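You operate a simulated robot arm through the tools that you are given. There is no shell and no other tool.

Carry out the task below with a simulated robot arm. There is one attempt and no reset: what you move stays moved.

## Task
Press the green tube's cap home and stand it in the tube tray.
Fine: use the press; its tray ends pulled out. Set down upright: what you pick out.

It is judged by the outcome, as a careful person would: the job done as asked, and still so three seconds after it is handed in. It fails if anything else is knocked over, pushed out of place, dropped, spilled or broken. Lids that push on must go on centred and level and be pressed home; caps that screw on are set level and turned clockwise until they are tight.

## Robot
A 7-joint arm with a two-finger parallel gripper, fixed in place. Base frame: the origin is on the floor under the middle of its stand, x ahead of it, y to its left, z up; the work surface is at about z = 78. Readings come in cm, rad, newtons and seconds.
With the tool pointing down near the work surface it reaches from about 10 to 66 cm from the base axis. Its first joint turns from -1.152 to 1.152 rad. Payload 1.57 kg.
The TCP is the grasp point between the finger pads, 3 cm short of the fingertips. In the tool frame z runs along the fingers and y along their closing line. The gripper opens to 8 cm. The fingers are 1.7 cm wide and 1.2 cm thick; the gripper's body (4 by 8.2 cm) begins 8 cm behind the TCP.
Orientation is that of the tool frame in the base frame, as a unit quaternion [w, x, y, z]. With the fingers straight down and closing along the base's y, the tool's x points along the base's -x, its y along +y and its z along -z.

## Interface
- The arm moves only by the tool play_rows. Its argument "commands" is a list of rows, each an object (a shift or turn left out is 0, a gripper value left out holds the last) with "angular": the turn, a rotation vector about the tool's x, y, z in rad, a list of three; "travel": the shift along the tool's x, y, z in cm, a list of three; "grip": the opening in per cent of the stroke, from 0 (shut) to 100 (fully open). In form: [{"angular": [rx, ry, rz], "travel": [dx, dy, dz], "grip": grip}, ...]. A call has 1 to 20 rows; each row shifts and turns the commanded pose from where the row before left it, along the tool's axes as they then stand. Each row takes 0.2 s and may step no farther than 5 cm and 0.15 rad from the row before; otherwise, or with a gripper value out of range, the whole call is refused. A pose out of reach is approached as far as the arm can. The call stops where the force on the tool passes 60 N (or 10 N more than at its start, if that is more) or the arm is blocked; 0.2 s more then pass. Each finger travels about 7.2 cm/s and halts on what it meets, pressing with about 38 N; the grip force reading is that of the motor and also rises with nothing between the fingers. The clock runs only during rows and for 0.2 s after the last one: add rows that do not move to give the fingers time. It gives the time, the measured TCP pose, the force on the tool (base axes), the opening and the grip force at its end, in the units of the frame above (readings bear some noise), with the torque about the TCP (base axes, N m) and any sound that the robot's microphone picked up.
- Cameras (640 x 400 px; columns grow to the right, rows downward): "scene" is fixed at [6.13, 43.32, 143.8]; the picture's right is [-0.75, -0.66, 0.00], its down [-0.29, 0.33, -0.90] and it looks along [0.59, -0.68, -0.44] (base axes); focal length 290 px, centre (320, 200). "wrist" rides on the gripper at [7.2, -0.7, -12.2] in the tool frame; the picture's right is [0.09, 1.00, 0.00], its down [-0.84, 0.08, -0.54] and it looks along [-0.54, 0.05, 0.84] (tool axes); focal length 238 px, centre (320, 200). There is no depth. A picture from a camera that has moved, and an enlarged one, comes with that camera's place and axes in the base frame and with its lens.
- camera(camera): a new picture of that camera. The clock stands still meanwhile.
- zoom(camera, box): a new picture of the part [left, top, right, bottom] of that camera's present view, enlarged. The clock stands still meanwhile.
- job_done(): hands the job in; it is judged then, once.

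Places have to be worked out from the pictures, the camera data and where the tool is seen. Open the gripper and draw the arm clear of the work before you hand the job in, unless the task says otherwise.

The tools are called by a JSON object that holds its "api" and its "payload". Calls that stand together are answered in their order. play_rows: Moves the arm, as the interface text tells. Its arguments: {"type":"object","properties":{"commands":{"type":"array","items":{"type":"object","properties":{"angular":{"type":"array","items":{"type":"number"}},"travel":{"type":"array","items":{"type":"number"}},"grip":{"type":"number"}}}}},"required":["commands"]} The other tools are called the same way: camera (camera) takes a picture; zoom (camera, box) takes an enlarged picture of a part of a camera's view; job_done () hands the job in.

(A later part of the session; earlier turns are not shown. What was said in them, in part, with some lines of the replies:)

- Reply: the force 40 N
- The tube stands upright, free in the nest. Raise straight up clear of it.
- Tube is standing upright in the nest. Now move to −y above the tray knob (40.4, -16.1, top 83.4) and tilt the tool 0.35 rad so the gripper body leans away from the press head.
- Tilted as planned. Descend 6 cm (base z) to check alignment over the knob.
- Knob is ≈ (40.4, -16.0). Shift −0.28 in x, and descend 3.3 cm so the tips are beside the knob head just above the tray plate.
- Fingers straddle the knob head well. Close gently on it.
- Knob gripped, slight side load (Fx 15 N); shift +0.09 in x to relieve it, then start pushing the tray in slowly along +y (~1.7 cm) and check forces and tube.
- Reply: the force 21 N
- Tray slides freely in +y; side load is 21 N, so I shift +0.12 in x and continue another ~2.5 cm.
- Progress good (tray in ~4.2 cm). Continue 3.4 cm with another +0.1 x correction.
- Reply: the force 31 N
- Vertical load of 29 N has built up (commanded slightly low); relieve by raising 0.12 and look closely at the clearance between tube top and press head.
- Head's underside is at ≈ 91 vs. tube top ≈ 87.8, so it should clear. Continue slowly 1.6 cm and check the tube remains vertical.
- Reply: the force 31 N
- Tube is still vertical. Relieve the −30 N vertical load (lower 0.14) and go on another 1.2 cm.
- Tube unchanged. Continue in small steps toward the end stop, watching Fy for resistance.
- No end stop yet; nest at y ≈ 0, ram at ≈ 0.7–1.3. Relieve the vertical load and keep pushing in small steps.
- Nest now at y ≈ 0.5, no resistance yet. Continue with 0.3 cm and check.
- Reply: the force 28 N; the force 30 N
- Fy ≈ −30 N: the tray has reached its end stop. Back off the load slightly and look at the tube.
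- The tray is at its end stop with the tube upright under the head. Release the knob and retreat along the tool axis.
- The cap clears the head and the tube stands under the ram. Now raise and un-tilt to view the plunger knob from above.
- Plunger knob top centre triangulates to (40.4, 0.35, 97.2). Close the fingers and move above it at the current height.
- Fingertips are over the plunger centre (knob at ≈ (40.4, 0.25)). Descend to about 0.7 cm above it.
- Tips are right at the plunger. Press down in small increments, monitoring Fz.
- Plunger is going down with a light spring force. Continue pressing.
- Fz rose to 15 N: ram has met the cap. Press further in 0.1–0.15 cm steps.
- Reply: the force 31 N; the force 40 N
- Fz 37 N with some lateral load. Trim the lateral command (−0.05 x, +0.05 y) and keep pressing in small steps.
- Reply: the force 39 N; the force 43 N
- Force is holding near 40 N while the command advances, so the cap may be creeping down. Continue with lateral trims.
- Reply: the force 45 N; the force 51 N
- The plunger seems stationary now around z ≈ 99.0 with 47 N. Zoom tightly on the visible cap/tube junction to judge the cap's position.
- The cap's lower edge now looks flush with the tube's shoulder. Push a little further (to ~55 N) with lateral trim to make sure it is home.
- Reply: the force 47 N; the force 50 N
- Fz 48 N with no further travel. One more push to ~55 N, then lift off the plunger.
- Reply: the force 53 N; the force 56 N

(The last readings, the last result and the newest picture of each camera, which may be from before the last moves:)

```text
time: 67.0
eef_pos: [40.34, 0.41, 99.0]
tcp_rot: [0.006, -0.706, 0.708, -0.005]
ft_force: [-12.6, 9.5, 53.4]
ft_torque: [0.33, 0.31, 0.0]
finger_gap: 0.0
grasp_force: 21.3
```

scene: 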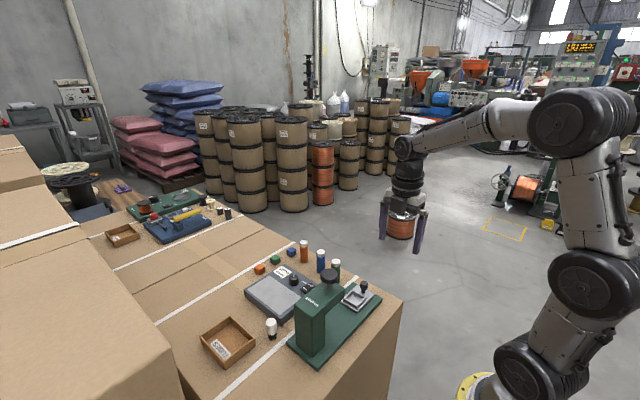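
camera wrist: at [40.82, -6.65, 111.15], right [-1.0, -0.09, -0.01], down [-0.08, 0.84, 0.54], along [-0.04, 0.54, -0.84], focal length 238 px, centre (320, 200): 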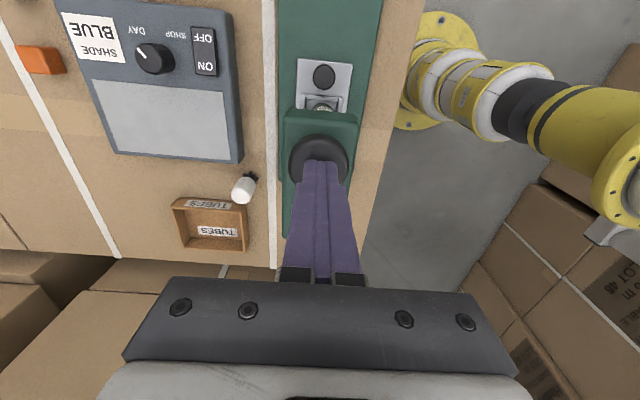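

Rigid at z ≈ 99.0 with 53 N — nothing moves any more. Release the load gradually and rise off the plunger.

{"api": "play_rows", "payload": {"commands": [{"travel": [0, 0, -0.2]}, {"travel": [0, 0, -0.3]}, {"travel": [0, 0, -0.4]}, {"travel": [0, 0, -0.6]}, {"travel": [0, 0, -1.0]}, {"travel": [0, 0, -2.0]}, {"travel": [0, 0, -2.5]}, {}, {}]}}

{"api": "zoom", "payload": {"camera": "scene", "box": [300, 240, 380, 330]}}

{"api": "zoom", "payload": {"camera": "scene", "box": [332, 298, 362, 328]}}

```text
time: 69.0
eef_pos: [40.22, 0.34, 105.48]
tcp_rot: [0.0, -0.706, 0.708, 0.0]
ft_force: [-0.9, -0.9, 0.6]
ft_torque: [-0.03, -0.01, 0.03]
finger_gap: 0.01
grasp_force: 21.0
```

```text
4.44 times, centred on (340, 285) of scene
camera zoom: at [6.13, 43.32, 143.8], right [-0.75, -0.66, 0.0], down [-0.29, 0.33, -0.9], along [0.59, -0.68, -0.44], focal length 1290 px, centre (231, -178)
```

zoom: 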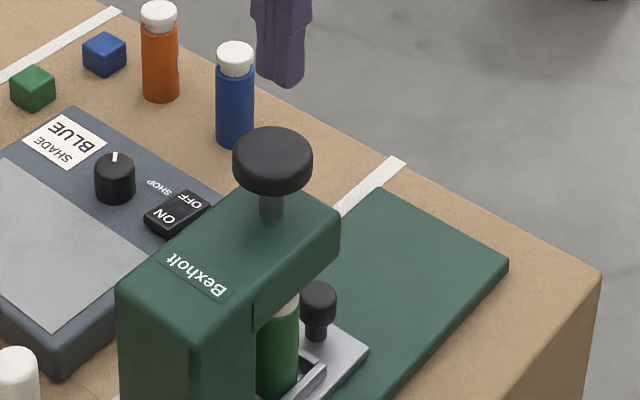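

```text
13.33 times, centred on (347, 313) of scene
camera zoom: at [6.13, 43.32, 143.8], right [-0.75, -0.66, 0.0], down [-0.29, 0.33, -0.9], along [0.59, -0.68, -0.44], focal length 3871 px, centre (-40, -1307)
```

zoom: 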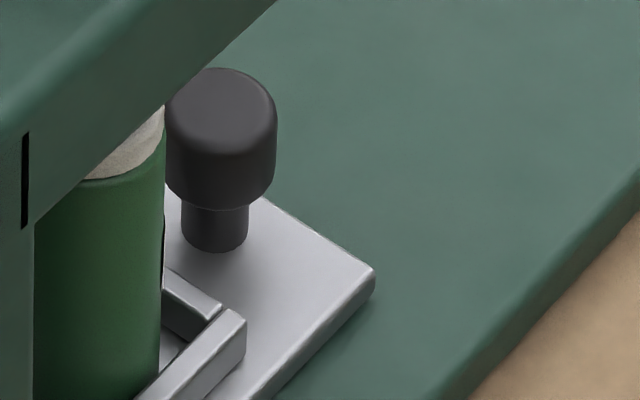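

Plunger sprang back. Now return to the −y side, tilt, and come back to the tray knob with open fingers.

{"api": "play_rows", "payload": {"commands": [{"travel": [1.9, -0.05, 0]}, {"travel": [1.9, -0.05, 0], "grip": 60}, {"travel": [1.95, -0.05, 0]}, {"travel": [1.95, -0.05, 0]}, {"angular": [0, -0.12, 0]}, {"angular": [0, -0.12, 0]}, {"angular": [0, -0.11, 0]}, {"travel": [1.13, 0, 3.1]}, {"travel": [1.13, 0, 3.1]}, {"travel": [1.13, 0, 3.1]}, {"travel": [1.13, 0, 3.1]}, {}, {}]}}

{"api": "camera", "payload": {"camera": "wrist"}}

{"api": "zoom", "payload": {"camera": "scene", "box": [310, 240, 400, 330]}}

```text
time: 71.8
eef_pos: [40.61, -7.14, 92.0]
tcp_rot: [0.123, -0.696, 0.697, 0.123]
ft_force: [0.3, -1.4, 0.3]
ft_torque: [0.02, -0.02, -0.04]
finger_gap: 4.82
grasp_force: 0.1
```

```text
taken
camera wrist: at [41.24, -17.92, 100.96], right [-1.0, -0.09, -0.03], down [-0.08, 0.6, 0.8], along [-0.05, 0.8, -0.6], focal length 238 px, centre (320, 200)
```

wrist: 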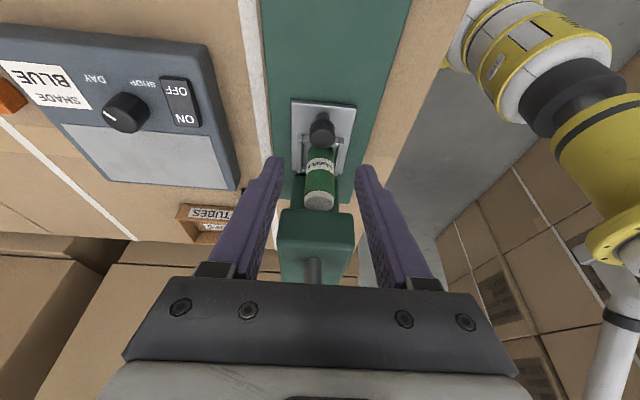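

```text
4.44 times, centred on (355, 285) of scene
camera zoom: at [6.13, 43.32, 143.8], right [-0.75, -0.66, 0.0], down [-0.29, 0.33, -0.9], along [0.59, -0.68, -0.44], focal length 1290 px, centre (164, -178)
```

zoom: 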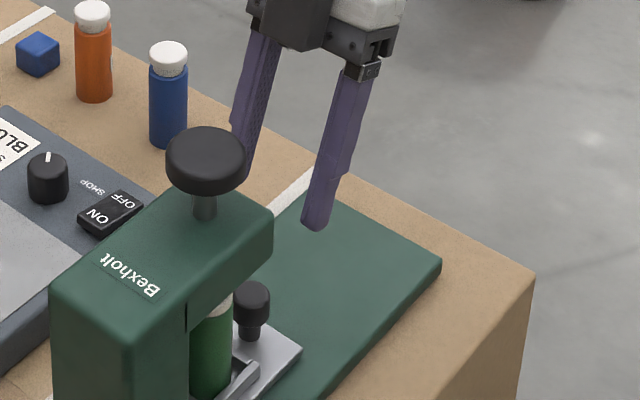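

{"api": "zoom", "payload": {"camera": "wrist", "box": [260, 90, 380, 230]}}

```text
2.86 times, centred on (320, 160) of wrist
camera zoom: at [41.24, -17.92, 100.96], right [-1.0, -0.09, -0.03], down [-0.08, 0.6, 0.8], along [-0.05, 0.8, -0.6], focal length 681 px, centre (320, 314)
```

zoom: 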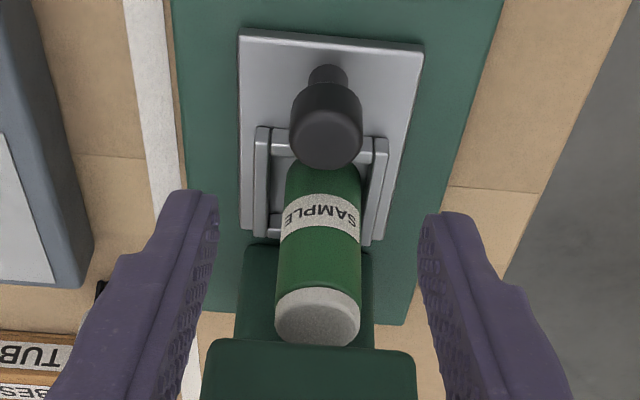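

The cap now sits flush on the tube with no neck visible — pressed home. Knob at ≈ (40.43, -4.1). Adjust and descend along the tool axis to it.

{"api": "play_rows", "payload": {"commands": [{"travel": [0.38, 0.17, 0]}, {"travel": [0, 0, 1.6]}, {"travel": [0, 0, 1.6]}, {"travel": [0, 0, 1.6]}, {}, {}]}}

{"api": "zoom", "payload": {"camera": "wrist", "box": [260, 90, 380, 230]}}

{"api": "zoom", "payload": {"camera": "scene", "box": [320, 260, 390, 330]}}

```text
time: 73.2
eef_pos: [40.3, -5.94, 87.45]
tcp_rot: [0.123, -0.696, 0.697, 0.124]
ft_force: [0.8, -0.2, 0.0]
ft_torque: [0.02, -0.02, 0.02]
finger_gap: 4.82
grasp_force: 0.1
```

```text
2.86 times, centred on (320, 160) of wrist
camera zoom: at [40.9, -16.77, 96.41], right [-1.0, -0.09, -0.03], down [-0.08, 0.6, 0.8], along [-0.05, 0.8, -0.6], focal length 681 px, centre (320, 314)
```

zoom: 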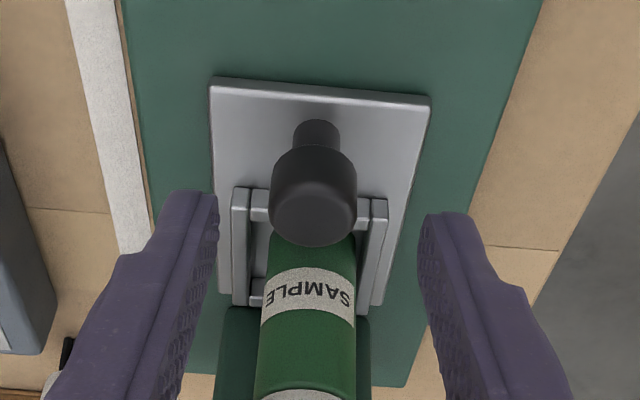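

```text
5.71 times, centred on (355, 295) of scene
camera zoom: at [6.13, 43.32, 143.8], right [-0.75, -0.66, 0.0], down [-0.29, 0.33, -0.9], along [0.59, -0.68, -0.44], focal length 1659 px, centre (120, -343)
```

zoom: 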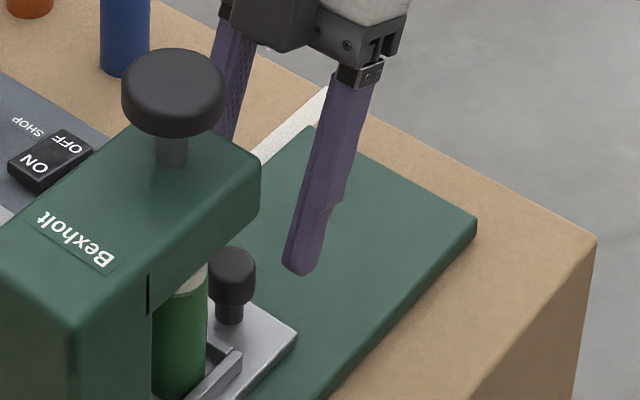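

Knob slightly to +x of the finger midline; shift +0.15 in x, then descend the last 3.4 cm along the tool axis and grip.

{"api": "play_rows", "payload": {"commands": [{"travel": [0, -0.15, 0]}, {"travel": [0, 0, 1.2]}, {"travel": [0, 0, 1.2]}, {"travel": [0, 0, 1.0]}, {}, {}]}}

{"api": "zoom", "payload": {"camera": "wrist", "box": [250, 90, 400, 230]}}

{"api": "zoom", "payload": {"camera": "scene", "box": [320, 260, 390, 330]}}

```text
time: 74.6
eef_pos: [40.35, -4.99, 84.29]
tcp_rot: [0.123, -0.696, 0.697, 0.123]
ft_force: [0.1, 0.0, 0.6]
ft_torque: [0.01, -0.02, -0.03]
finger_gap: 4.79
grasp_force: 0.0
```

```text
2.86 times, centred on (325, 160) of wrist
camera zoom: at [40.88, -15.78, 93.31], right [-1.0, -0.09, -0.03], down [-0.08, 0.6, 0.8], along [-0.05, 0.8, -0.6], focal length 681 px, centre (306, 314)
```

zoom: 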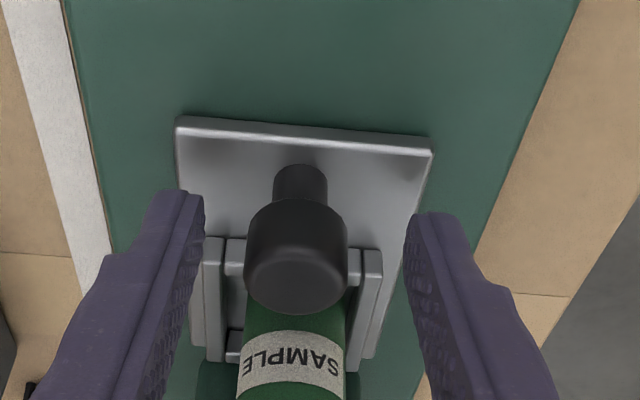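

```text
5.71 times, centred on (355, 295) of scene
camera zoom: at [6.13, 43.32, 143.8], right [-0.75, -0.66, 0.0], down [-0.29, 0.33, -0.9], along [0.59, -0.68, -0.44], focal length 1659 px, centre (120, -343)
```

zoom: 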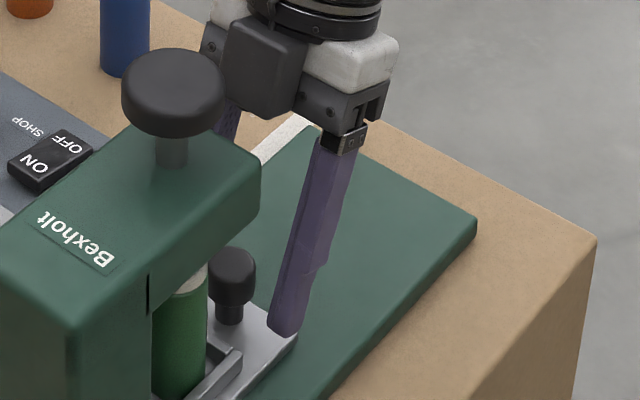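

Same relative view as the first time; shift +0.12 x to reduce side load and close on the knob.

{"api": "play_rows", "payload": {"commands": [{"travel": [0, -0.13, 0]}, {"grip": 45}, {"grip": 35}, {"grip": 28}, {"grip": 20}, {"grip": 10}, {}, {}]}}

```text
time: 76.4
eef_pos: [40.52, -4.94, 84.38]
tcp_rot: [0.122, -0.696, 0.697, 0.122]
ft_force: [2.7, -0.5, -3.2]
ft_torque: [0.03, -0.05, -0.05]
finger_gap: 2.33
grasp_force: 35.6
```

Clean grip (low loads). Pull the tray out slowly: first ~3 cm.

{"api": "play_rows", "payload": {"commands": [{"travel": [0.094, 0, -0.034]}, {"travel": [0.188, 0, -0.069]}, {"travel": [0.282, 0, -0.103]}, {"travel": [0.376, 0, -0.137]}, {"travel": [0.376, 0, -0.137]}, {"travel": [0.376, 0, -0.137]}, {"travel": [0.376, 0, -0.137]}, {"travel": [0.282, 0, -0.103]}, {"travel": [0.188, 0, -0.069]}, {"travel": [0.094, 0, -0.034]}, {}, {}]}}

{"api": "zoom", "payload": {"camera": "scene", "box": [320, 260, 390, 330]}}

```text
time: 79.0
eef_pos: [40.46, -7.75, 84.33]
tcp_rot: [0.123, -0.696, 0.697, 0.123]
ft_force: [-9.8, -0.4, 19.4]
ft_torque: [0.09, 0.25, 0.12]
finger_gap: 2.29
grasp_force: 35.5
```

```text
5.71 times, centred on (355, 295) of scene
camera zoom: at [6.08, 43.33, 143.8], right [-0.75, -0.66, 0.0], down [-0.29, 0.33, -0.9], along [0.59, -0.68, -0.44], focal length 1659 px, centre (120, -343)
```

zoom: 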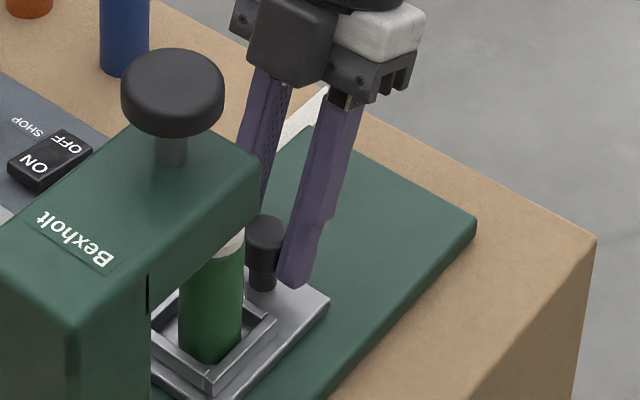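

Tray coming out fine with the tube upright. Relieve loads and pull another ~4 cm.

{"api": "play_rows", "payload": {"commands": [{"travel": [-0.034, 0.05, -0.094]}, {"travel": [0.094, 0, -0.034]}, {"travel": [0.188, 0, -0.069]}, {"travel": [0.282, 0, -0.103]}, {"travel": [0.376, 0, -0.137]}, {"travel": [0.376, 0, -0.137]}, {"travel": [0.376, 0, -0.137]}, {"travel": [0.376, 0, -0.137]}, {"travel": [0.376, 0, -0.137]}, {"travel": [0.376, 0, -0.137]}, {"travel": [0.376, 0, -0.137]}, {"travel": [0.282, 0, -0.103]}, {"travel": [0.188, 0, -0.069]}, {"travel": [0.094, 0, -0.034]}, {}, {}]}}

{"api": "zoom", "payload": {"camera": "scene", "box": [320, 250, 410, 330]}}

```text
time: 82.4
eef_pos: [40.55, -11.72, 84.29]
tcp_rot: [0.122, -0.696, 0.697, 0.123]
ft_force: [10.9, 0.3, -21.5]
ft_torque: [-0.19, -0.21, -0.08]
finger_gap: 2.3
grasp_force: 35.4
```

```text
5.00 times, centred on (365, 290) of scene
camera zoom: at [6.18, 43.31, 143.8], right [-0.75, -0.66, 0.0], down [-0.29, 0.33, -0.9], along [0.59, -0.68, -0.44], focal length 1452 px, centre (95, -250)
```

zoom: 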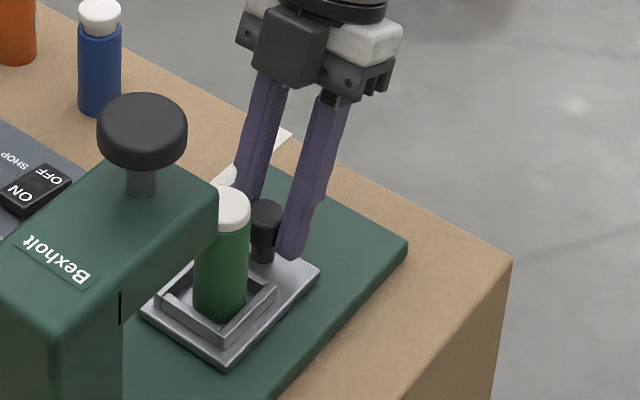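

Cap is flush with the tube body. Relieve loads and pull ~4.6 cm more toward the outer end stop.

{"api": "play_rows", "payload": {"commands": [{"travel": [0.038, -0.06, 0.103]}, {"travel": [0.094, 0, -0.034]}, {"travel": [0.188, 0, -0.069]}, {"travel": [0.282, 0, -0.103]}, {"travel": [0.376, 0, -0.137]}, {"travel": [0.376, 0, -0.137]}, {"travel": [0.376, 0, -0.137]}, {"travel": [0.376, 0, -0.137]}, {"travel": [0.376, 0, -0.137]}, {"travel": [0.376, 0, -0.137]}, {"travel": [0.376, 0, -0.137]}, {"travel": [0.376, 0, -0.137]}, {"travel": [0.282, 0, -0.103]}, {"travel": [0.188, 0, -0.069]}, {"travel": [0.188, 0, -0.069]}, {"travel": [0.094, 0, -0.034]}, {}, {}]}}

{"api": "zoom", "payload": {"camera": "scene", "box": [320, 250, 410, 330]}}

```text
time: 86.2
eef_pos: [40.52, -16.36, 84.43]
tcp_rot: [0.124, -0.695, 0.697, 0.122]
ft_force: [-0.1, -1.2, 10.8]
ft_torque: [0.32, 0.01, -0.04]
finger_gap: 2.3
grasp_force: 35.9
```

```text
5.00 times, centred on (365, 290) of scene
camera zoom: at [6.12, 43.33, 143.8], right [-0.75, -0.66, 0.0], down [-0.29, 0.33, -0.9], along [0.59, -0.68, -0.44], focal length 1452 px, centre (95, -250)
```

zoom: 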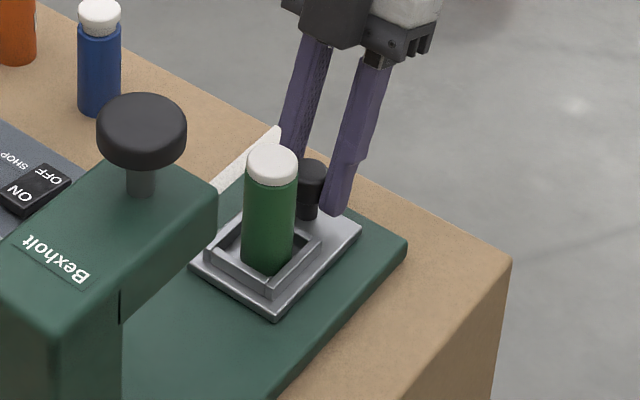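

Almost fully out, cap flush and tube upright. Pull gently until the outer stop shows up in Fy.

{"api": "play_rows", "payload": {"commands": [{"travel": [0.06, 0, -0.1]}, {"travel": [0.141, 0, -0.051]}, {"travel": [0.141, 0, -0.051]}, {}, {}]}}

{"api": "play_rows", "payload": {"commands": [{"travel": [0.141, 0, -0.051]}, {"travel": [0.094, 0, -0.034]}, {}, {}]}}

{"api": "zoom", "payload": {"camera": "scene", "box": [320, 250, 410, 330]}}

```text
time: 87.4
eef_pos: [40.54, -16.63, 84.4]
tcp_rot: [0.122, -0.696, 0.697, 0.122]
ft_force: [5.4, -2.0, -2.3]
ft_torque: [-0.32, -0.2, -0.01]
finger_gap: 2.33
grasp_force: 35.6
```

```text
time: 88.4
eef_pos: [40.48, -16.88, 84.33]
tcp_rot: [0.122, -0.696, 0.697, 0.123]
ft_force: [8.4, 3.1, -6.3]
ft_torque: [-0.01, -0.19, -0.04]
finger_gap: 2.35
grasp_force: 36.0
```

```text
5.00 times, centred on (365, 290) of scene
camera zoom: at [6.16, 43.33, 143.79], right [-0.75, -0.66, 0.0], down [-0.29, 0.33, -0.9], along [0.59, -0.68, -0.44], focal length 1452 px, centre (95, -250)
```

zoom: 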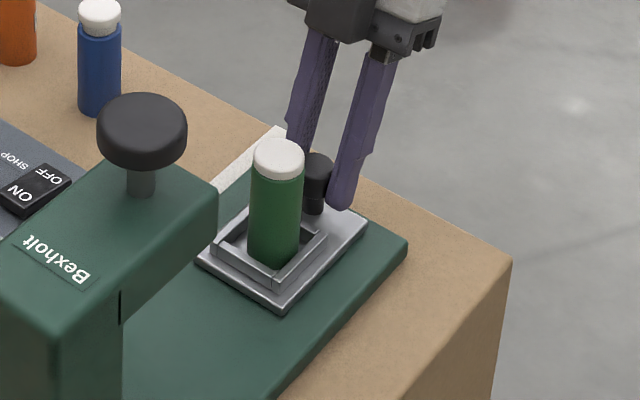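

A little more, to confirm the outer stop.

{"api": "play_rows", "payload": {"commands": [{"travel": [0.094, 0, -0.034]}, {"travel": [0.094, 0, -0.034]}, {}, {}]}}

{"api": "zoom", "payload": {"camera": "scene", "box": [335, 278, 385, 318]}}

```text
time: 89.4
eef_pos: [40.28, -17.06, 84.39]
tcp_rot: [0.125, -0.696, 0.696, 0.126]
ft_force: [-0.4, 15.6, 7.5]
ft_torque: [0.57, 0.03, 0.1]
finger_gap: 2.34
grasp_force: 35.7
```

```text
10.00 times, centred on (360, 298) of scene
camera zoom: at [6.12, 43.37, 143.78], right [-0.75, -0.66, 0.0], down [-0.29, 0.33, -0.9], along [0.59, -0.68, -0.44], focal length 2903 px, centre (-80, -780)
```

zoom: 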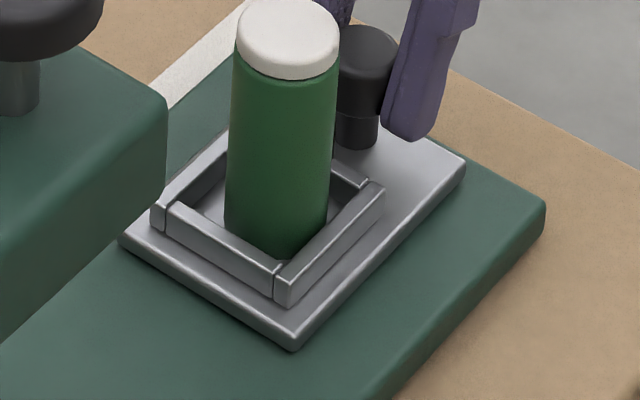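

The tray is exactly at its starting (fully pulled-out) position against the stop. Ease the load, release the knob, and retreat up along the tool axis.

{"api": "play_rows", "payload": {"commands": [{"travel": [-0.08, 0, 0.029]}, {}, {"grip": 40}, {"grip": 60}, {}, {"travel": [0, 0, -1.0]}, {"travel": [0, 0, -2.0]}, {"travel": [0, 0, -2.5]}, {"travel": [0, 0, -2.5]}, {"travel": [0, 0, -2.5]}, {}, {}]}}

{"api": "camera", "payload": {"camera": "wrist"}}

{"api": "zoom", "payload": {"camera": "scene", "box": [335, 268, 385, 318]}}

```text
time: 92.0
eef_pos: [40.52, -20.42, 94.0]
tcp_rot: [0.123, -0.696, 0.697, 0.123]
ft_force: [0.9, 0.1, 1.1]
ft_torque: [-0.05, 0.01, 0.01]
finger_gap: 4.82
grasp_force: 0.0
```

```text
taken
camera wrist: at [41.07, -31.28, 102.86], right [-1.0, -0.08, -0.03], down [-0.08, 0.6, 0.8], along [-0.05, 0.8, -0.6], focal length 238 px, centre (320, 200)
```

wrist: 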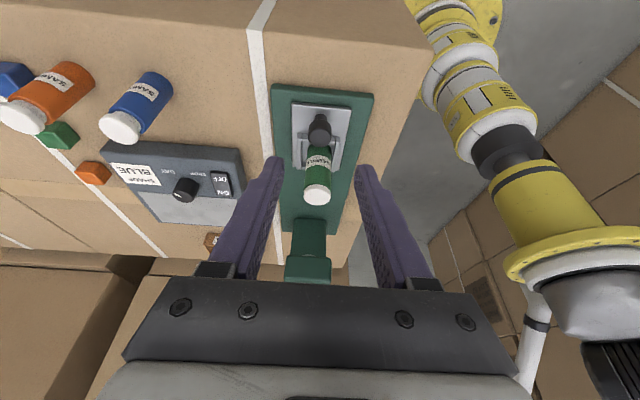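

```text
8.00 times, centred on (360, 293) of scene
camera zoom: at [6.13, 43.32, 143.8], right [-0.75, -0.66, 0.0], down [-0.29, 0.33, -0.9], along [0.59, -0.68, -0.44], focal length 2322 px, centre (0, -544)
```

zoom: 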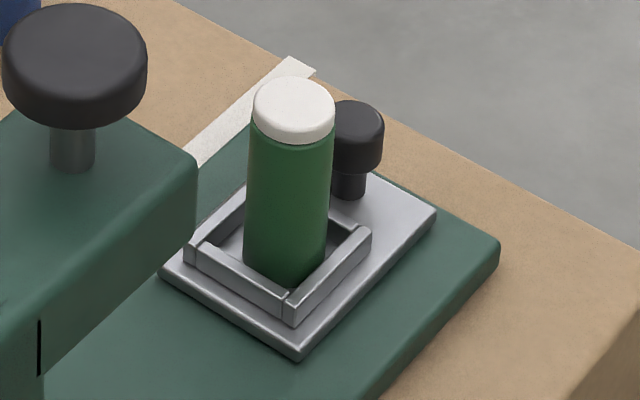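

Cap is home and level; tray fully out. Un-tilt and move above the tube for pickup.

{"api": "play_rows", "payload": {"commands": [{"angular": [0, 0.12, 0], "grip": 68}, {"angular": [0, 0.12, 0]}, {"angular": [0, 0.11, 0]}, {"travel": [-2.2, 0, 0]}, {"travel": [-2.2, 0.02, 0]}, {"travel": [-2.2, 0.02, 0]}, {"travel": [-2.2, 0.02, 0]}, {}, {}]}}

{"api": "camera", "payload": {"camera": "wrist"}}

{"api": "zoom", "payload": {"camera": "wrist", "box": [270, 50, 380, 190]}}

```text
time: 94.0
eef_pos: [40.42, -11.87, 94.17]
tcp_rot: [0.0, -0.707, 0.708, 0.0]
ft_force: [-0.3, -0.2, -0.3]
ft_torque: [-0.03, -0.03, -0.04]
finger_gap: 5.45
grasp_force: 0.1
```

```text
taken
camera wrist: at [41.0, -18.89, 106.31], right [-1.0, -0.09, 0.0], down [-0.08, 0.84, 0.54], along [-0.05, 0.54, -0.84], focal length 238 px, centre (320, 200)
```

wrist: 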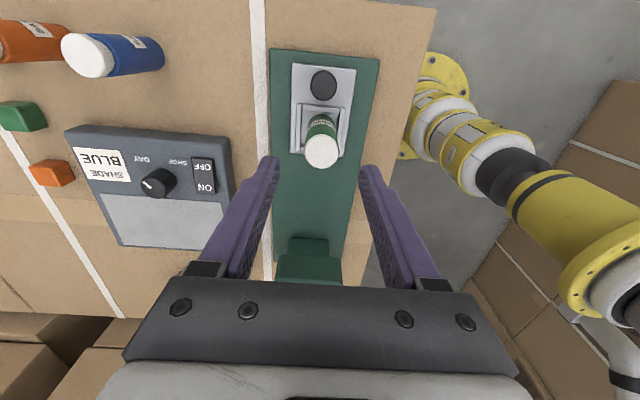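

```text
2.86 times, centred on (325, 120) of wrist
camera zoom: at [41.0, -18.89, 106.31], right [-1.0, -0.09, 0.0], down [-0.08, 0.84, 0.54], along [-0.05, 0.54, -0.84], focal length 681 px, centre (306, 429)
```

zoom: 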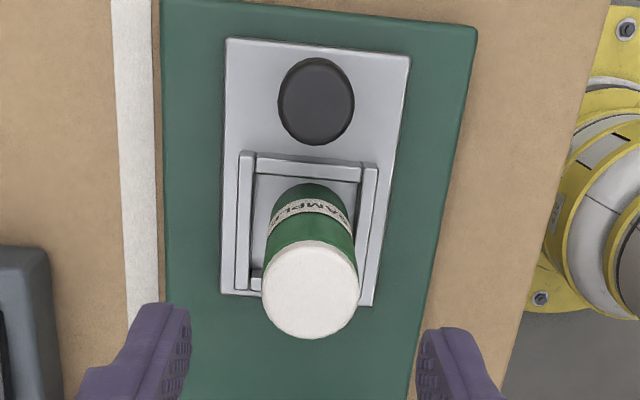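

Tube axis at about (40.2, -11.65). Correct by (−0.2, +0.15) and descend to just around the cap, then check.

{"api": "play_rows", "payload": {"commands": [{"travel": [-0.17, 0.2, 0]}, {"travel": [0, 0, 1.5]}, {"travel": [0, 0, 1.5]}, {"travel": [0, 0, 1.2]}, {}, {}]}}

{"api": "camera", "payload": {"camera": "wrist"}}

{"api": "zoom", "payload": {"camera": "scene", "box": [330, 240, 400, 310]}}

```text
time: 95.4
eef_pos: [40.37, -11.68, 89.93]
tcp_rot: [0.0, -0.707, 0.708, 0.0]
ft_force: [-0.6, -0.6, -0.2]
ft_torque: [-0.03, -0.05, 0.05]
finger_gap: 5.44
grasp_force: 0.1
```

```text
taken
camera wrist: at [40.87, -18.67, 102.04], right [-1.0, -0.09, 0.0], down [-0.08, 0.84, 0.54], along [-0.05, 0.54, -0.84], focal length 238 px, centre (320, 200)
```

wrist: 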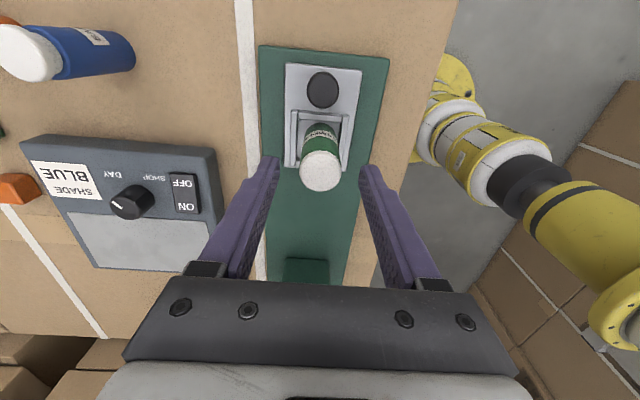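

```text
5.71 times, centred on (365, 275) of scene
camera zoom: at [6.13, 43.32, 143.8], right [-0.75, -0.66, 0.0], down [-0.29, 0.33, -0.9], along [0.59, -0.68, -0.44], focal length 1659 px, centre (63, -229)
```

zoom: 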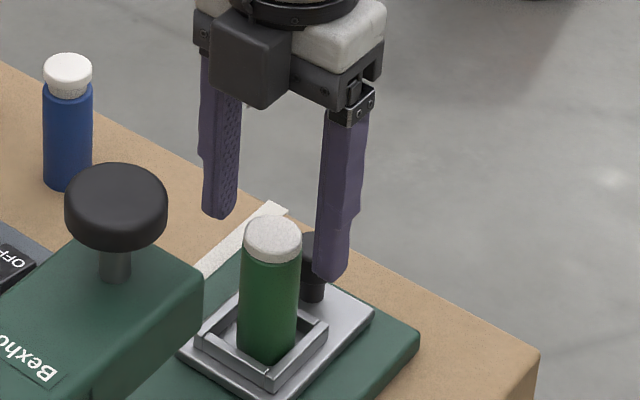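

Aligned (tube ≈ (40.25, -11.68)). Descend 4.5 cm and grip the tube.

{"api": "play_rows", "payload": {"commands": [{"travel": [0, 0.1, 0]}, {"travel": [0, 0, 1.2]}, {"travel": [0, 0, 1.2]}, {"travel": [0, 0, 1.2]}, {"travel": [0, 0, 0.9]}, {}, {}]}}

{"api": "camera", "payload": {"camera": "wrist"}}

{"api": "zoom", "payload": {"camera": "scene", "box": [330, 250, 400, 320]}}

```text
time: 97.0
eef_pos: [40.19, -11.58, 85.36]
tcp_rot: [0.0, -0.706, 0.708, 0.0]
ft_force: [-0.8, 0.1, 0.1]
ft_torque: [0.0, -0.02, 0.04]
finger_gap: 5.47
grasp_force: 0.1
```

```text
taken
camera wrist: at [40.73, -18.62, 97.52], right [-1.0, -0.09, 0.0], down [-0.08, 0.84, 0.54], along [-0.05, 0.54, -0.84], focal length 238 px, centre (320, 200)
```

wrist: 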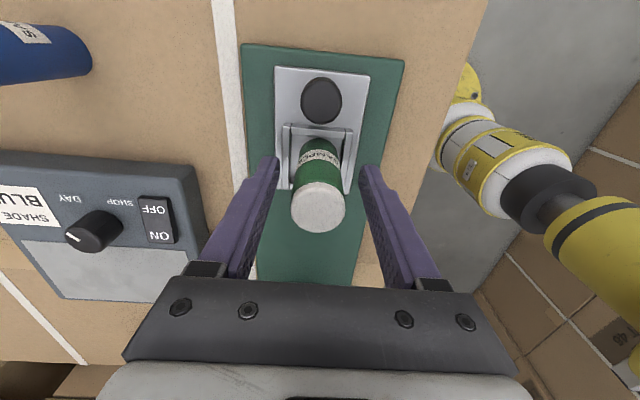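

```text
5.71 times, centred on (365, 285) of scene
camera zoom: at [6.13, 43.32, 143.8], right [-0.75, -0.66, 0.0], down [-0.29, 0.33, -0.9], along [0.59, -0.68, -0.44], focal length 1659 px, centre (63, -286)
```

zoom: 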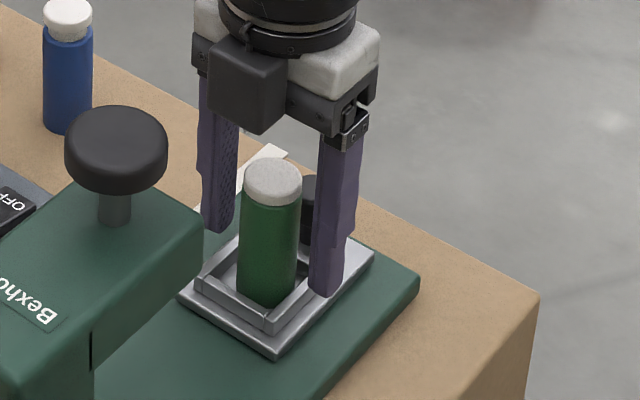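

The fingers straddle the tube cleanly above the nest walls. Close and then lift slowly.

{"api": "play_rows", "payload": {"commands": [{"grip": 45}, {"grip": 40}, {"grip": 36}, {"grip": 30}, {"grip": 20}, {"grip": 10}, {}, {}]}}

{"api": "play_rows", "payload": {"commands": [{"travel": [0, 0, -0.3]}, {"travel": [0, 0, -0.7]}, {"travel": [0, 0, -1]}, {"travel": [0, 0, -1.5]}, {"travel": [0, 0, -2]}, {"travel": [0, 0, -2]}, {"travel": [0, 0, -2]}, {}, {}]}}

{"api": "camera", "payload": {"camera": "wrist"}}

{"api": "zoom", "payload": {"camera": "scene", "box": [310, 210, 410, 310]}}

```text
time: 98.8
eef_pos: [40.05, -11.52, 85.38]
tcp_rot: [0.0, -0.706, 0.708, 0.001]
ft_force: [1.0, 0.0, 0.1]
ft_torque: [-0.03, 0.0, 0.0]
finger_gap: 2.9
grasp_force: 37.9
```

```text
time: 100.8
eef_pos: [40.4, -11.74, 95.0]
tcp_rot: [0.0, -0.706, 0.708, 0.0]
ft_force: [-0.3, -0.2, -0.7]
ft_torque: [0.04, 0.01, 0.0]
finger_gap: 2.88
grasp_force: 38.2
```

```text
taken
camera wrist: at [40.82, -18.76, 107.12], right [-1.0, -0.09, 0.0], down [-0.08, 0.84, 0.54], along [-0.05, 0.54, -0.84], focal length 238 px, centre (320, 200)
```

wrist: 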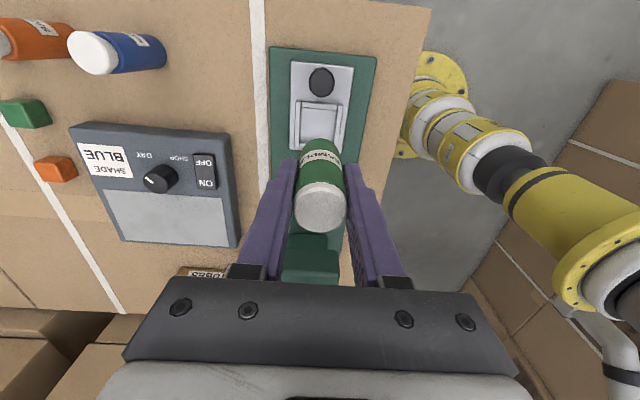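

```text
4.00 times, centred on (360, 260) of scene
camera zoom: at [6.13, 43.32, 143.8], right [-0.75, -0.66, 0.0], down [-0.29, 0.33, -0.9], along [0.59, -0.68, -0.44], focal length 1161 px, centre (160, -40)
```

zoom: 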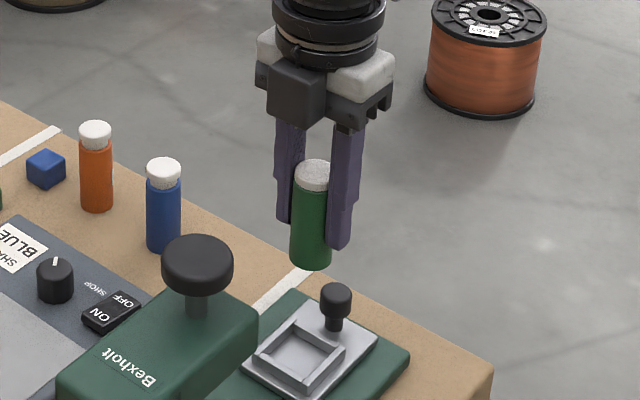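

Tube lifted with the cap on; tray remains out. Raise to z ≈ 106 and travel toward +x, then +y toward the TUBES box, staying clear of the press.

{"api": "play_rows", "payload": {"commands": [{"travel": [0, 0, -2.5]}, {"travel": [0, 0, -3]}, {"travel": [0, 0, -3]}, {"travel": [0, 0, -2.5]}, {"travel": [0, -2.5, 0]}, {"travel": [0, -3, 0]}, {"travel": [0, -3, 0]}, {"travel": [0, -3, 0]}, {"travel": [0, -2.1, 0]}, {}]}}

{"api": "play_rows", "payload": {"commands": [{"travel": [-2, 0, 0]}, {"travel": [-3, 0, 0]}, {"travel": [-3, 0, 0]}, {"travel": [-3, 0, 0]}, {"travel": [-3, 0, 0]}, {"travel": [-2, 0, 0]}, {}, {}]}}

{"api": "camera", "payload": {"camera": "wrist"}}

{"api": "camera", "payload": {"camera": "scene"}}

```text
time: 103.0
eef_pos: [53.86, -11.81, 105.88]
tcp_rot: [0.0, -0.707, 0.707, 0.0]
ft_force: [-0.4, 0.6, -1.6]
ft_torque: [-0.01, -0.02, 0.03]
finger_gap: 2.88
grasp_force: 37.9
```

```text
time: 104.8
eef_pos: [53.83, 4.24, 105.83]
tcp_rot: [0.0, 0.707, -0.707, 0.0]
ft_force: [-0.2, -0.4, -2.0]
ft_torque: [0.03, 0.03, -0.01]
finger_gap: 2.9
grasp_force: 38.1
```

```text
taken
camera wrist: at [54.43, -2.75, 117.99], right [-1.0, -0.09, 0.0], down [-0.08, 0.84, 0.54], along [-0.05, 0.54, -0.84], focal length 238 px, centre (320, 200)
```

wrist: 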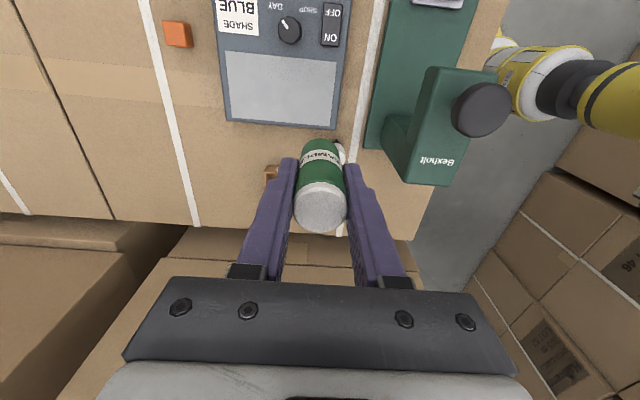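

```text
taken
```

scene: 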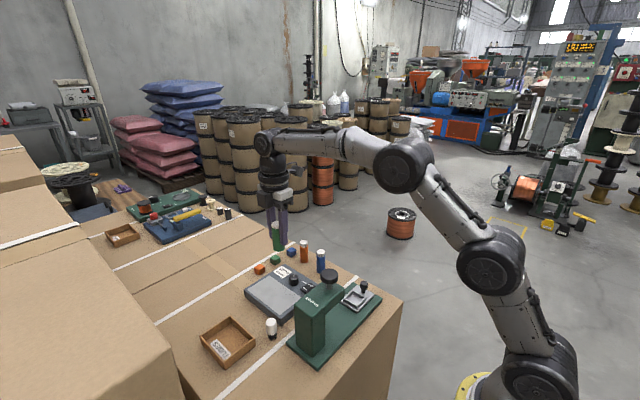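

From the scene image the box spans about x 51.5–62.2, y 15.9–24.7 (centre ≈ (56.9, 20.3)). Move over its centre at this height, then lower to z ≈ 95 and check.

{"api": "play_rows", "payload": {"commands": [{"travel": [-2.5, -0.6, 0]}, {"travel": [-3, -0.6, 0]}, {"travel": [-3, -0.6, 0]}, {"travel": [-3, -0.6, 0]}, {"travel": [-2.5, -0.4, 0]}, {"travel": [-2, -0.27, 0]}, {}, {"travel": [0, 0, 2.5]}, {"travel": [0, 0, 3]}, {"travel": [0, 0, 3]}, {"travel": [0, 0, 2]}, {}, {}]}}

{"api": "camera", "payload": {"camera": "wrist"}}

{"api": "zoom", "payload": {"camera": "scene", "box": [180, 240, 320, 380]}}

```text
time: 107.6
eef_pos: [56.96, 20.37, 95.41]
tcp_rot: [0.0, -0.706, 0.708, 0.0]
ft_force: [0.2, -0.5, -0.9]
ft_torque: [0.05, 0.0, 0.04]
finger_gap: 2.91
grasp_force: 37.7
```

```text
taken
camera wrist: at [57.47, 13.26, 107.55], right [-1.0, -0.09, 0.0], down [-0.08, 0.84, 0.54], along [-0.05, 0.54, -0.84], focal length 238 px, centre (320, 200)
```

wrist: 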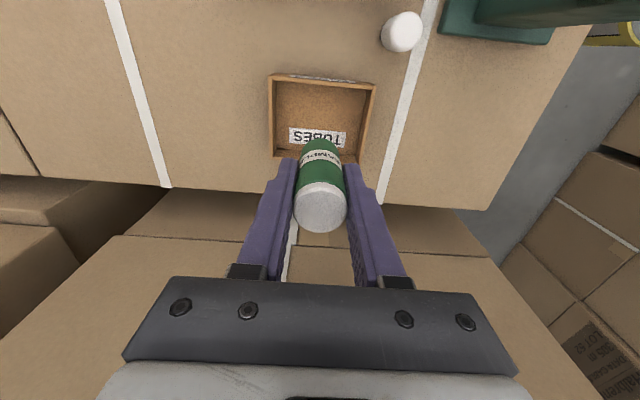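

```text
2.86 times, centred on (250, 310) of scene
camera zoom: at [6.13, 43.32, 143.8], right [-0.75, -0.66, 0.0], down [-0.29, 0.33, -0.9], along [0.59, -0.68, -0.44], focal length 829 px, centre (520, -114)
```

zoom: 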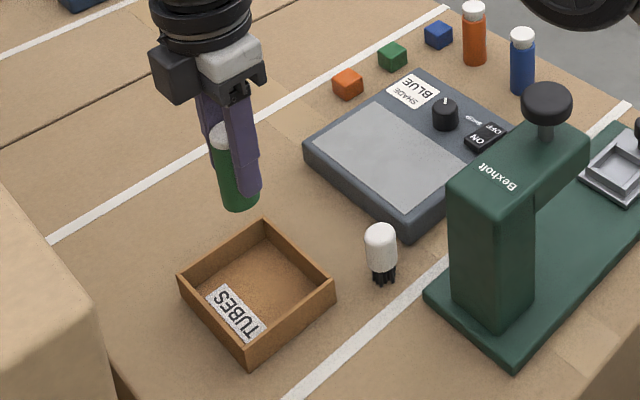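

Box confirmed at x 51.4–62.3, y 16.2–25; tube is over its centre. Lower to z ≈ 86 and check.

{"api": "play_rows", "payload": {"commands": [{"travel": [0, 0, 2]}, {"travel": [0, 0, 2]}, {"travel": [0, 0, 2]}, {"travel": [0, 0, 2]}, {"travel": [0, 0, 1.4]}, {}, {}]}}

{"api": "camera", "payload": {"camera": "wrist"}}

{"api": "zoom", "payload": {"camera": "scene", "box": [180, 270, 300, 380]}}

```text
time: 109.2
eef_pos: [57.0, 20.27, 85.98]
tcp_rot: [0.0, -0.707, 0.707, 0.001]
ft_force: [0.4, 0.3, -0.3]
ft_torque: [-0.02, 0.04, 0.0]
finger_gap: 2.88
grasp_force: 38.1
```

```text
taken
camera wrist: at [57.55, 13.29, 98.14], right [-1.0, -0.09, 0.0], down [-0.08, 0.84, 0.54], along [-0.05, 0.54, -0.84], focal length 238 px, centre (320, 200)
```

wrist: 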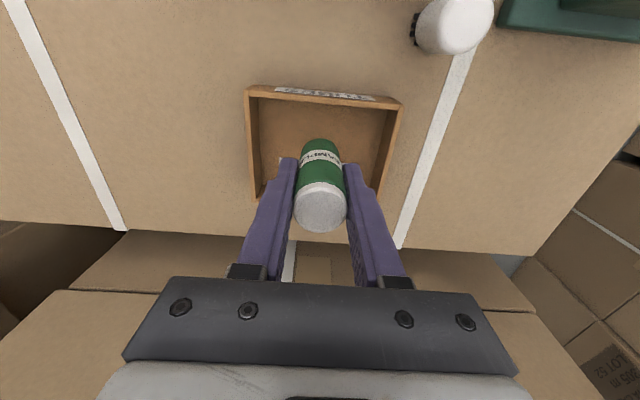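

```text
3.64 times, centred on (240, 325) of scene
camera zoom: at [6.13, 43.32, 143.8], right [-0.75, -0.66, 0.0], down [-0.29, 0.33, -0.9], along [0.59, -0.68, -0.44], focal length 1056 px, centre (611, -254)
```

zoom: 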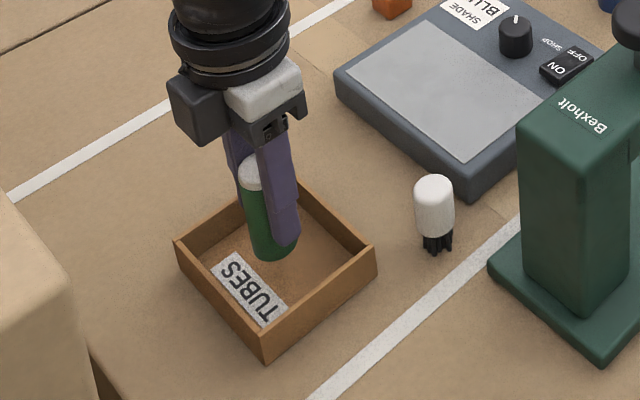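

On track within the box. Lower 1.5 cm then in fine steps until contact.

{"api": "play_rows", "payload": {"commands": [{"travel": [0, 0, 0.6]}, {"travel": [0, 0, 0.6]}, {"travel": [0, 0, 0.4]}, {}, {}]}}

{"api": "play_rows", "payload": {"commands": [{"travel": [0, 0, 0.2]}, {"travel": [0, 0, 0.15]}, {}, {}]}}

```text
time: 110.4
eef_pos: [57.02, 20.26, 84.55]
tcp_rot: [0.0, -0.707, 0.707, 0.0]
ft_force: [0.5, 0.2, -1.4]
ft_torque: [-0.03, -0.02, -0.02]
finger_gap: 2.87
grasp_force: 37.9
```

```text
time: 111.4
eef_pos: [56.78, 20.15, 84.33]
tcp_rot: [0.0, -0.707, 0.708, 0.0]
ft_force: [0.2, -0.5, -0.6]
ft_torque: [0.0, 0.01, 0.01]
finger_gap: 2.9
grasp_force: 38.2
```

{"api": "play_rows", "payload": {"commands": [{"travel": [0, 0, 0.15]}, {"travel": [0, 0, 0.15]}, {}, {}]}}

{"api": "zoom", "payload": {"camera": "scene", "box": [190, 290, 290, 380]}}

```text
time: 112.4
eef_pos: [56.76, 20.36, 83.94]
tcp_rot: [-0.001, -0.707, 0.707, 0.0]
ft_force: [-0.3, 0.0, -1.1]
ft_torque: [0.0, -0.01, 0.01]
finger_gap: 2.88
grasp_force: 37.8
```

```text
4.44 times, centred on (240, 335) of scene
camera zoom: at [6.13, 43.32, 143.8], right [-0.75, -0.66, 0.0], down [-0.29, 0.33, -0.9], along [0.59, -0.68, -0.44], focal length 1290 px, centre (676, -400)
```

zoom: 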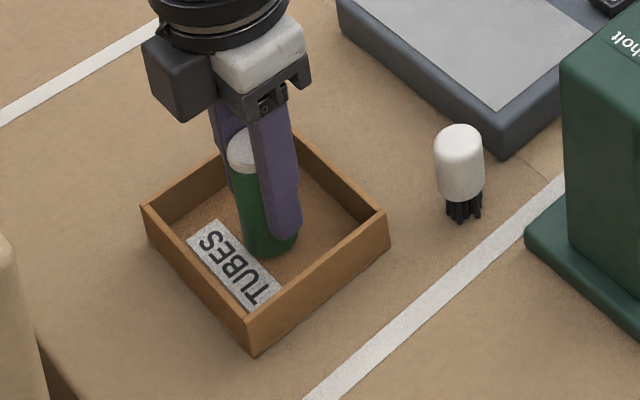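

No contact yet at TCP 83.94; continue in fine steps.

{"api": "play_rows", "payload": {"commands": [{"travel": [0, 0, 0.12]}, {"travel": [0, 0, 0.1]}, {}, {}]}}

{"api": "play_rows", "payload": {"commands": [{"travel": [0, 0, 0.12]}, {}, {}]}}

```text
time: 113.4
eef_pos: [56.84, 20.31, 83.59]
tcp_rot: [-0.001, -0.707, 0.708, 0.0]
ft_force: [-0.5, 0.5, -0.7]
ft_torque: [0.02, 0.01, 0.05]
finger_gap: 2.89
grasp_force: 38.0
```

```text
time: 114.2
eef_pos: [56.98, 20.26, 83.48]
tcp_rot: [0.0, -0.707, 0.707, 0.0]
ft_force: [-0.4, 0.2, -1.0]
ft_torque: [0.0, 0.04, 0.01]
finger_gap: 2.9
grasp_force: 38.1
```

{"api": "play_rows", "payload": {"commands": [{"travel": [0, 0, 0.1]}, {}, {}]}}

{"api": "play_rows", "payload": {"commands": [{"travel": [0, 0, 0.1]}, {}, {}]}}

{"api": "zoom", "payload": {"camera": "scene", "box": [210, 310, 270, 370]}}

```text
time: 115.0
eef_pos: [56.89, 20.22, 83.51]
tcp_rot: [0.001, -0.706, 0.708, 0.0]
ft_force: [0.0, 1.4, 2.1]
ft_torque: [0.04, 0.01, 0.01]
finger_gap: 2.89
grasp_force: 37.7
```

```text
time: 115.8
eef_pos: [56.91, 20.21, 83.43]
tcp_rot: [0.002, -0.707, 0.707, -0.001]
ft_force: [-3.0, 0.0, 14.6]
ft_torque: [0.0, 0.23, -0.02]
finger_gap: 2.84
grasp_force: 38.4
```

```text
6.67 times, centred on (240, 340) of scene
camera zoom: at [6.1, 43.31, 143.8], right [-0.75, -0.66, 0.0], down [-0.29, 0.33, -0.9], along [0.59, -0.68, -0.44], focal length 1935 px, centre (853, -733)
```

zoom: 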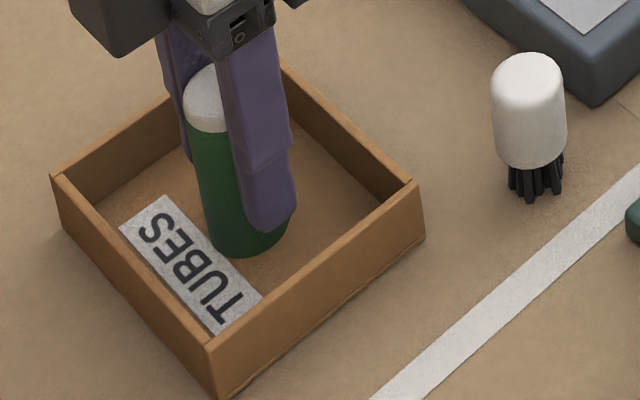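

The tube rests on the box floor (Fz 15 N). Ease up slightly and open the fingers to ~5.2 cm.

{"api": "play_rows", "payload": {"commands": [{"travel": [0, 0, -0.08]}, {}, {"grip": 40}, {"grip": 50}, {"grip": 65}, {}, {}]}}

{"api": "camera", "payload": {"camera": "wrist"}}

{"api": "zoom", "payload": {"camera": "scene", "box": [200, 300, 280, 370]}}

```text
time: 117.4
eef_pos: [56.82, 20.15, 83.41]
tcp_rot: [-0.001, -0.706, 0.708, 0.0]
ft_force: [-1.0, -0.4, -1.4]
ft_torque: [0.0, -0.03, -0.01]
finger_gap: 5.22
grasp_force: 0.0
```

```text
taken
camera wrist: at [57.38, 13.18, 95.55], right [-1.0, -0.09, 0.0], down [-0.08, 0.84, 0.54], along [-0.05, 0.54, -0.84], focal length 238 px, centre (320, 200)
```

wrist: 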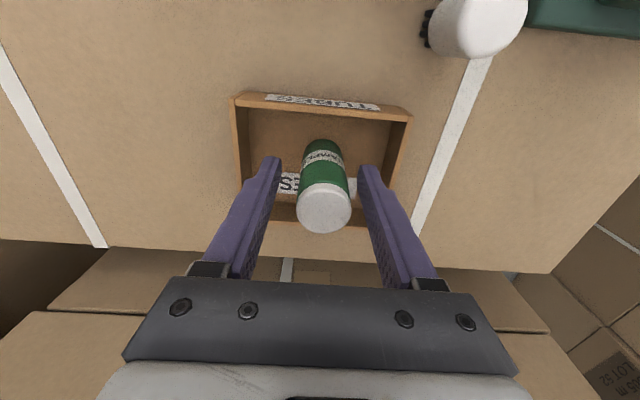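

```text
5.71 times, centred on (240, 335) of scene
camera zoom: at [6.13, 43.32, 143.8], right [-0.75, -0.66, 0.0], down [-0.29, 0.33, -0.9], along [0.59, -0.68, -0.44], focal length 1659 px, centre (777, -571)
```

zoom: 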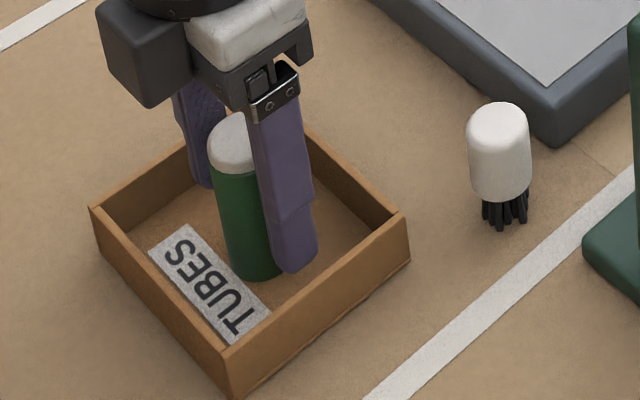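

Tube stands free in the tray. Raise the gripper straight up and clear.

{"api": "play_rows", "payload": {"commands": [{"travel": [0, 0, -0.8]}, {"travel": [0, 0, -1.5]}, {"travel": [0, 0, -2]}, {"travel": [0, 0, -2]}, {"travel": [0, 0, -3]}, {"travel": [0, 0, -4]}, {"travel": [0, 0, -4]}, {"travel": [0, 0, -4]}, {}, {}]}}

{"api": "zoom", "payload": {"camera": "scene", "box": [190, 220, 410, 380]}}

{"api": "zoom", "payload": {"camera": "scene", "box": [200, 300, 280, 370]}}

{"api": "camera", "payload": {"camera": "wrist"}}

```text
time: 119.6
eef_pos: [56.78, 20.27, 104.67]
tcp_rot: [0.0, -0.707, 0.707, 0.0]
ft_force: [0.1, 0.0, -0.6]
ft_torque: [0.02, -0.02, -0.01]
finger_gap: 5.19
grasp_force: 0.1
```

```text
2.50 times, centred on (300, 300) of scene
camera zoom: at [6.13, 43.32, 143.8], right [-0.75, -0.66, 0.0], down [-0.29, 0.33, -0.9], along [0.59, -0.68, -0.44], focal length 726 px, centre (370, -50)
```

zoom: 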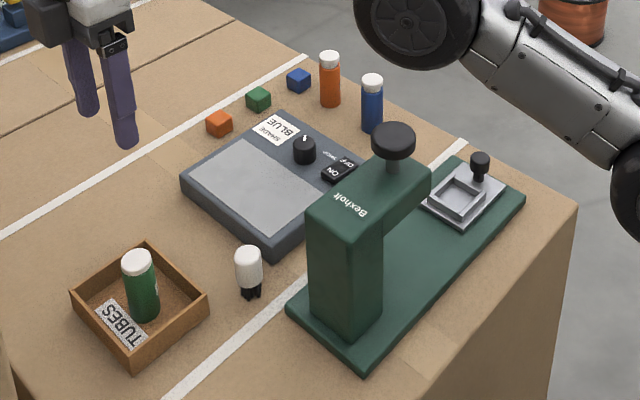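

```text
5.71 times, centred on (240, 335) of scene
camera zoom: at [6.13, 43.32, 143.8], right [-0.75, -0.66, 0.0], down [-0.29, 0.33, -0.9], along [0.59, -0.68, -0.44], focal length 1659 px, centre (777, -571)
```

zoom: 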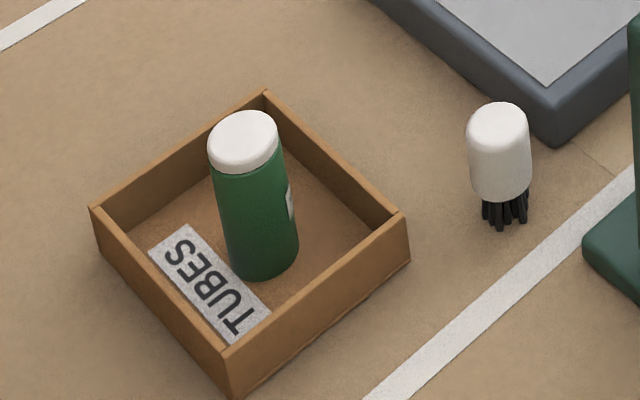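

```text
taken
camera wrist: at [57.41, 13.16, 116.73], right [-1.0, -0.09, 0.0], down [-0.08, 0.84, 0.54], along [-0.05, 0.54, -0.84], focal length 238 px, centre (320, 200)
```

wrist: 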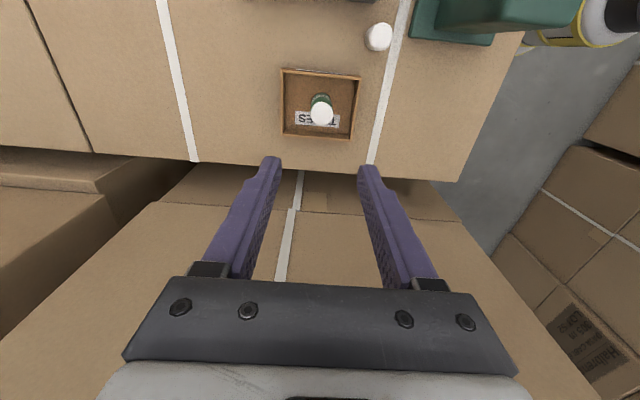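

Everything is as intended: tube upright in the TUBES tray with flush cap, press tray pulled out, all other items undisturbed. Raise the arm further clear and open fully.

{"api": "play_rows", "payload": {"commands": [{"travel": [0, 0, -4], "grip": 100}, {"travel": [0, 2, -4]}, {"travel": [0, 3, -2]}, {"travel": [0, 3, 0]}, {}, {}, {}, {}, {}]}}

{"api": "zoom", "payload": {"camera": "scene", "box": [190, 220, 410, 380]}}

```text
time: 121.6
eef_pos: [48.24, 19.89, 114.11]
tcp_rot: [0.0, -0.707, 0.707, 0.0]
ft_force: [0.0, 1.0, 0.3]
ft_torque: [0.02, 0.01, 0.03]
finger_gap: 8.0
grasp_force: 0.0
out of reach, approached as far as the arm can: row 1
```

```text
2.50 times, centred on (300, 300) of scene
camera zoom: at [6.13, 43.32, 143.8], right [-0.75, -0.66, 0.0], down [-0.29, 0.33, -0.9], along [0.59, -0.68, -0.44], focal length 726 px, centre (370, -50)
```

zoom: 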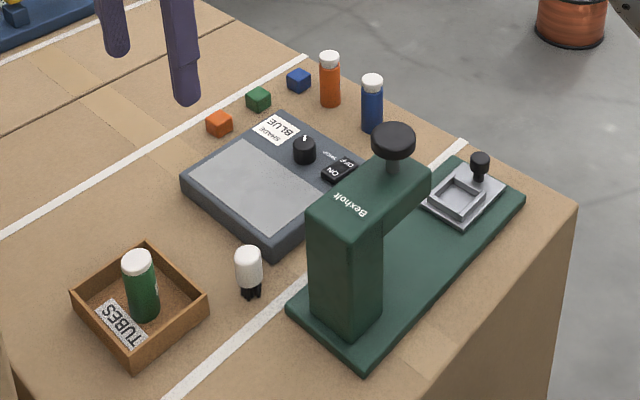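

The arm is clear, the tube stands upright in the tray with its cap home, the press tray is out, and nothing else has moved. Handing in.

{"api": "job_done", "payload": {}}

```text
The job is handed in.
```

The green tube's cap is pressed home, and the tube is standing upright in the TUBES tray. I've handed the job in.

- **Cap:** I pressed it with the press until the plunger stopped moving, at about 53 N. In the pictures the cap now sits level and flush on the tube, with no neck showing.
- **Press tray:** I pulled it back out to its outer stop, and it matches where it started.
- **Other items:** in the last picture, the blue and orange tubes, the cubes, the white brush and the box itself are where they were at the start.

The gripper was open and the arm was clear of the work when I handed in.
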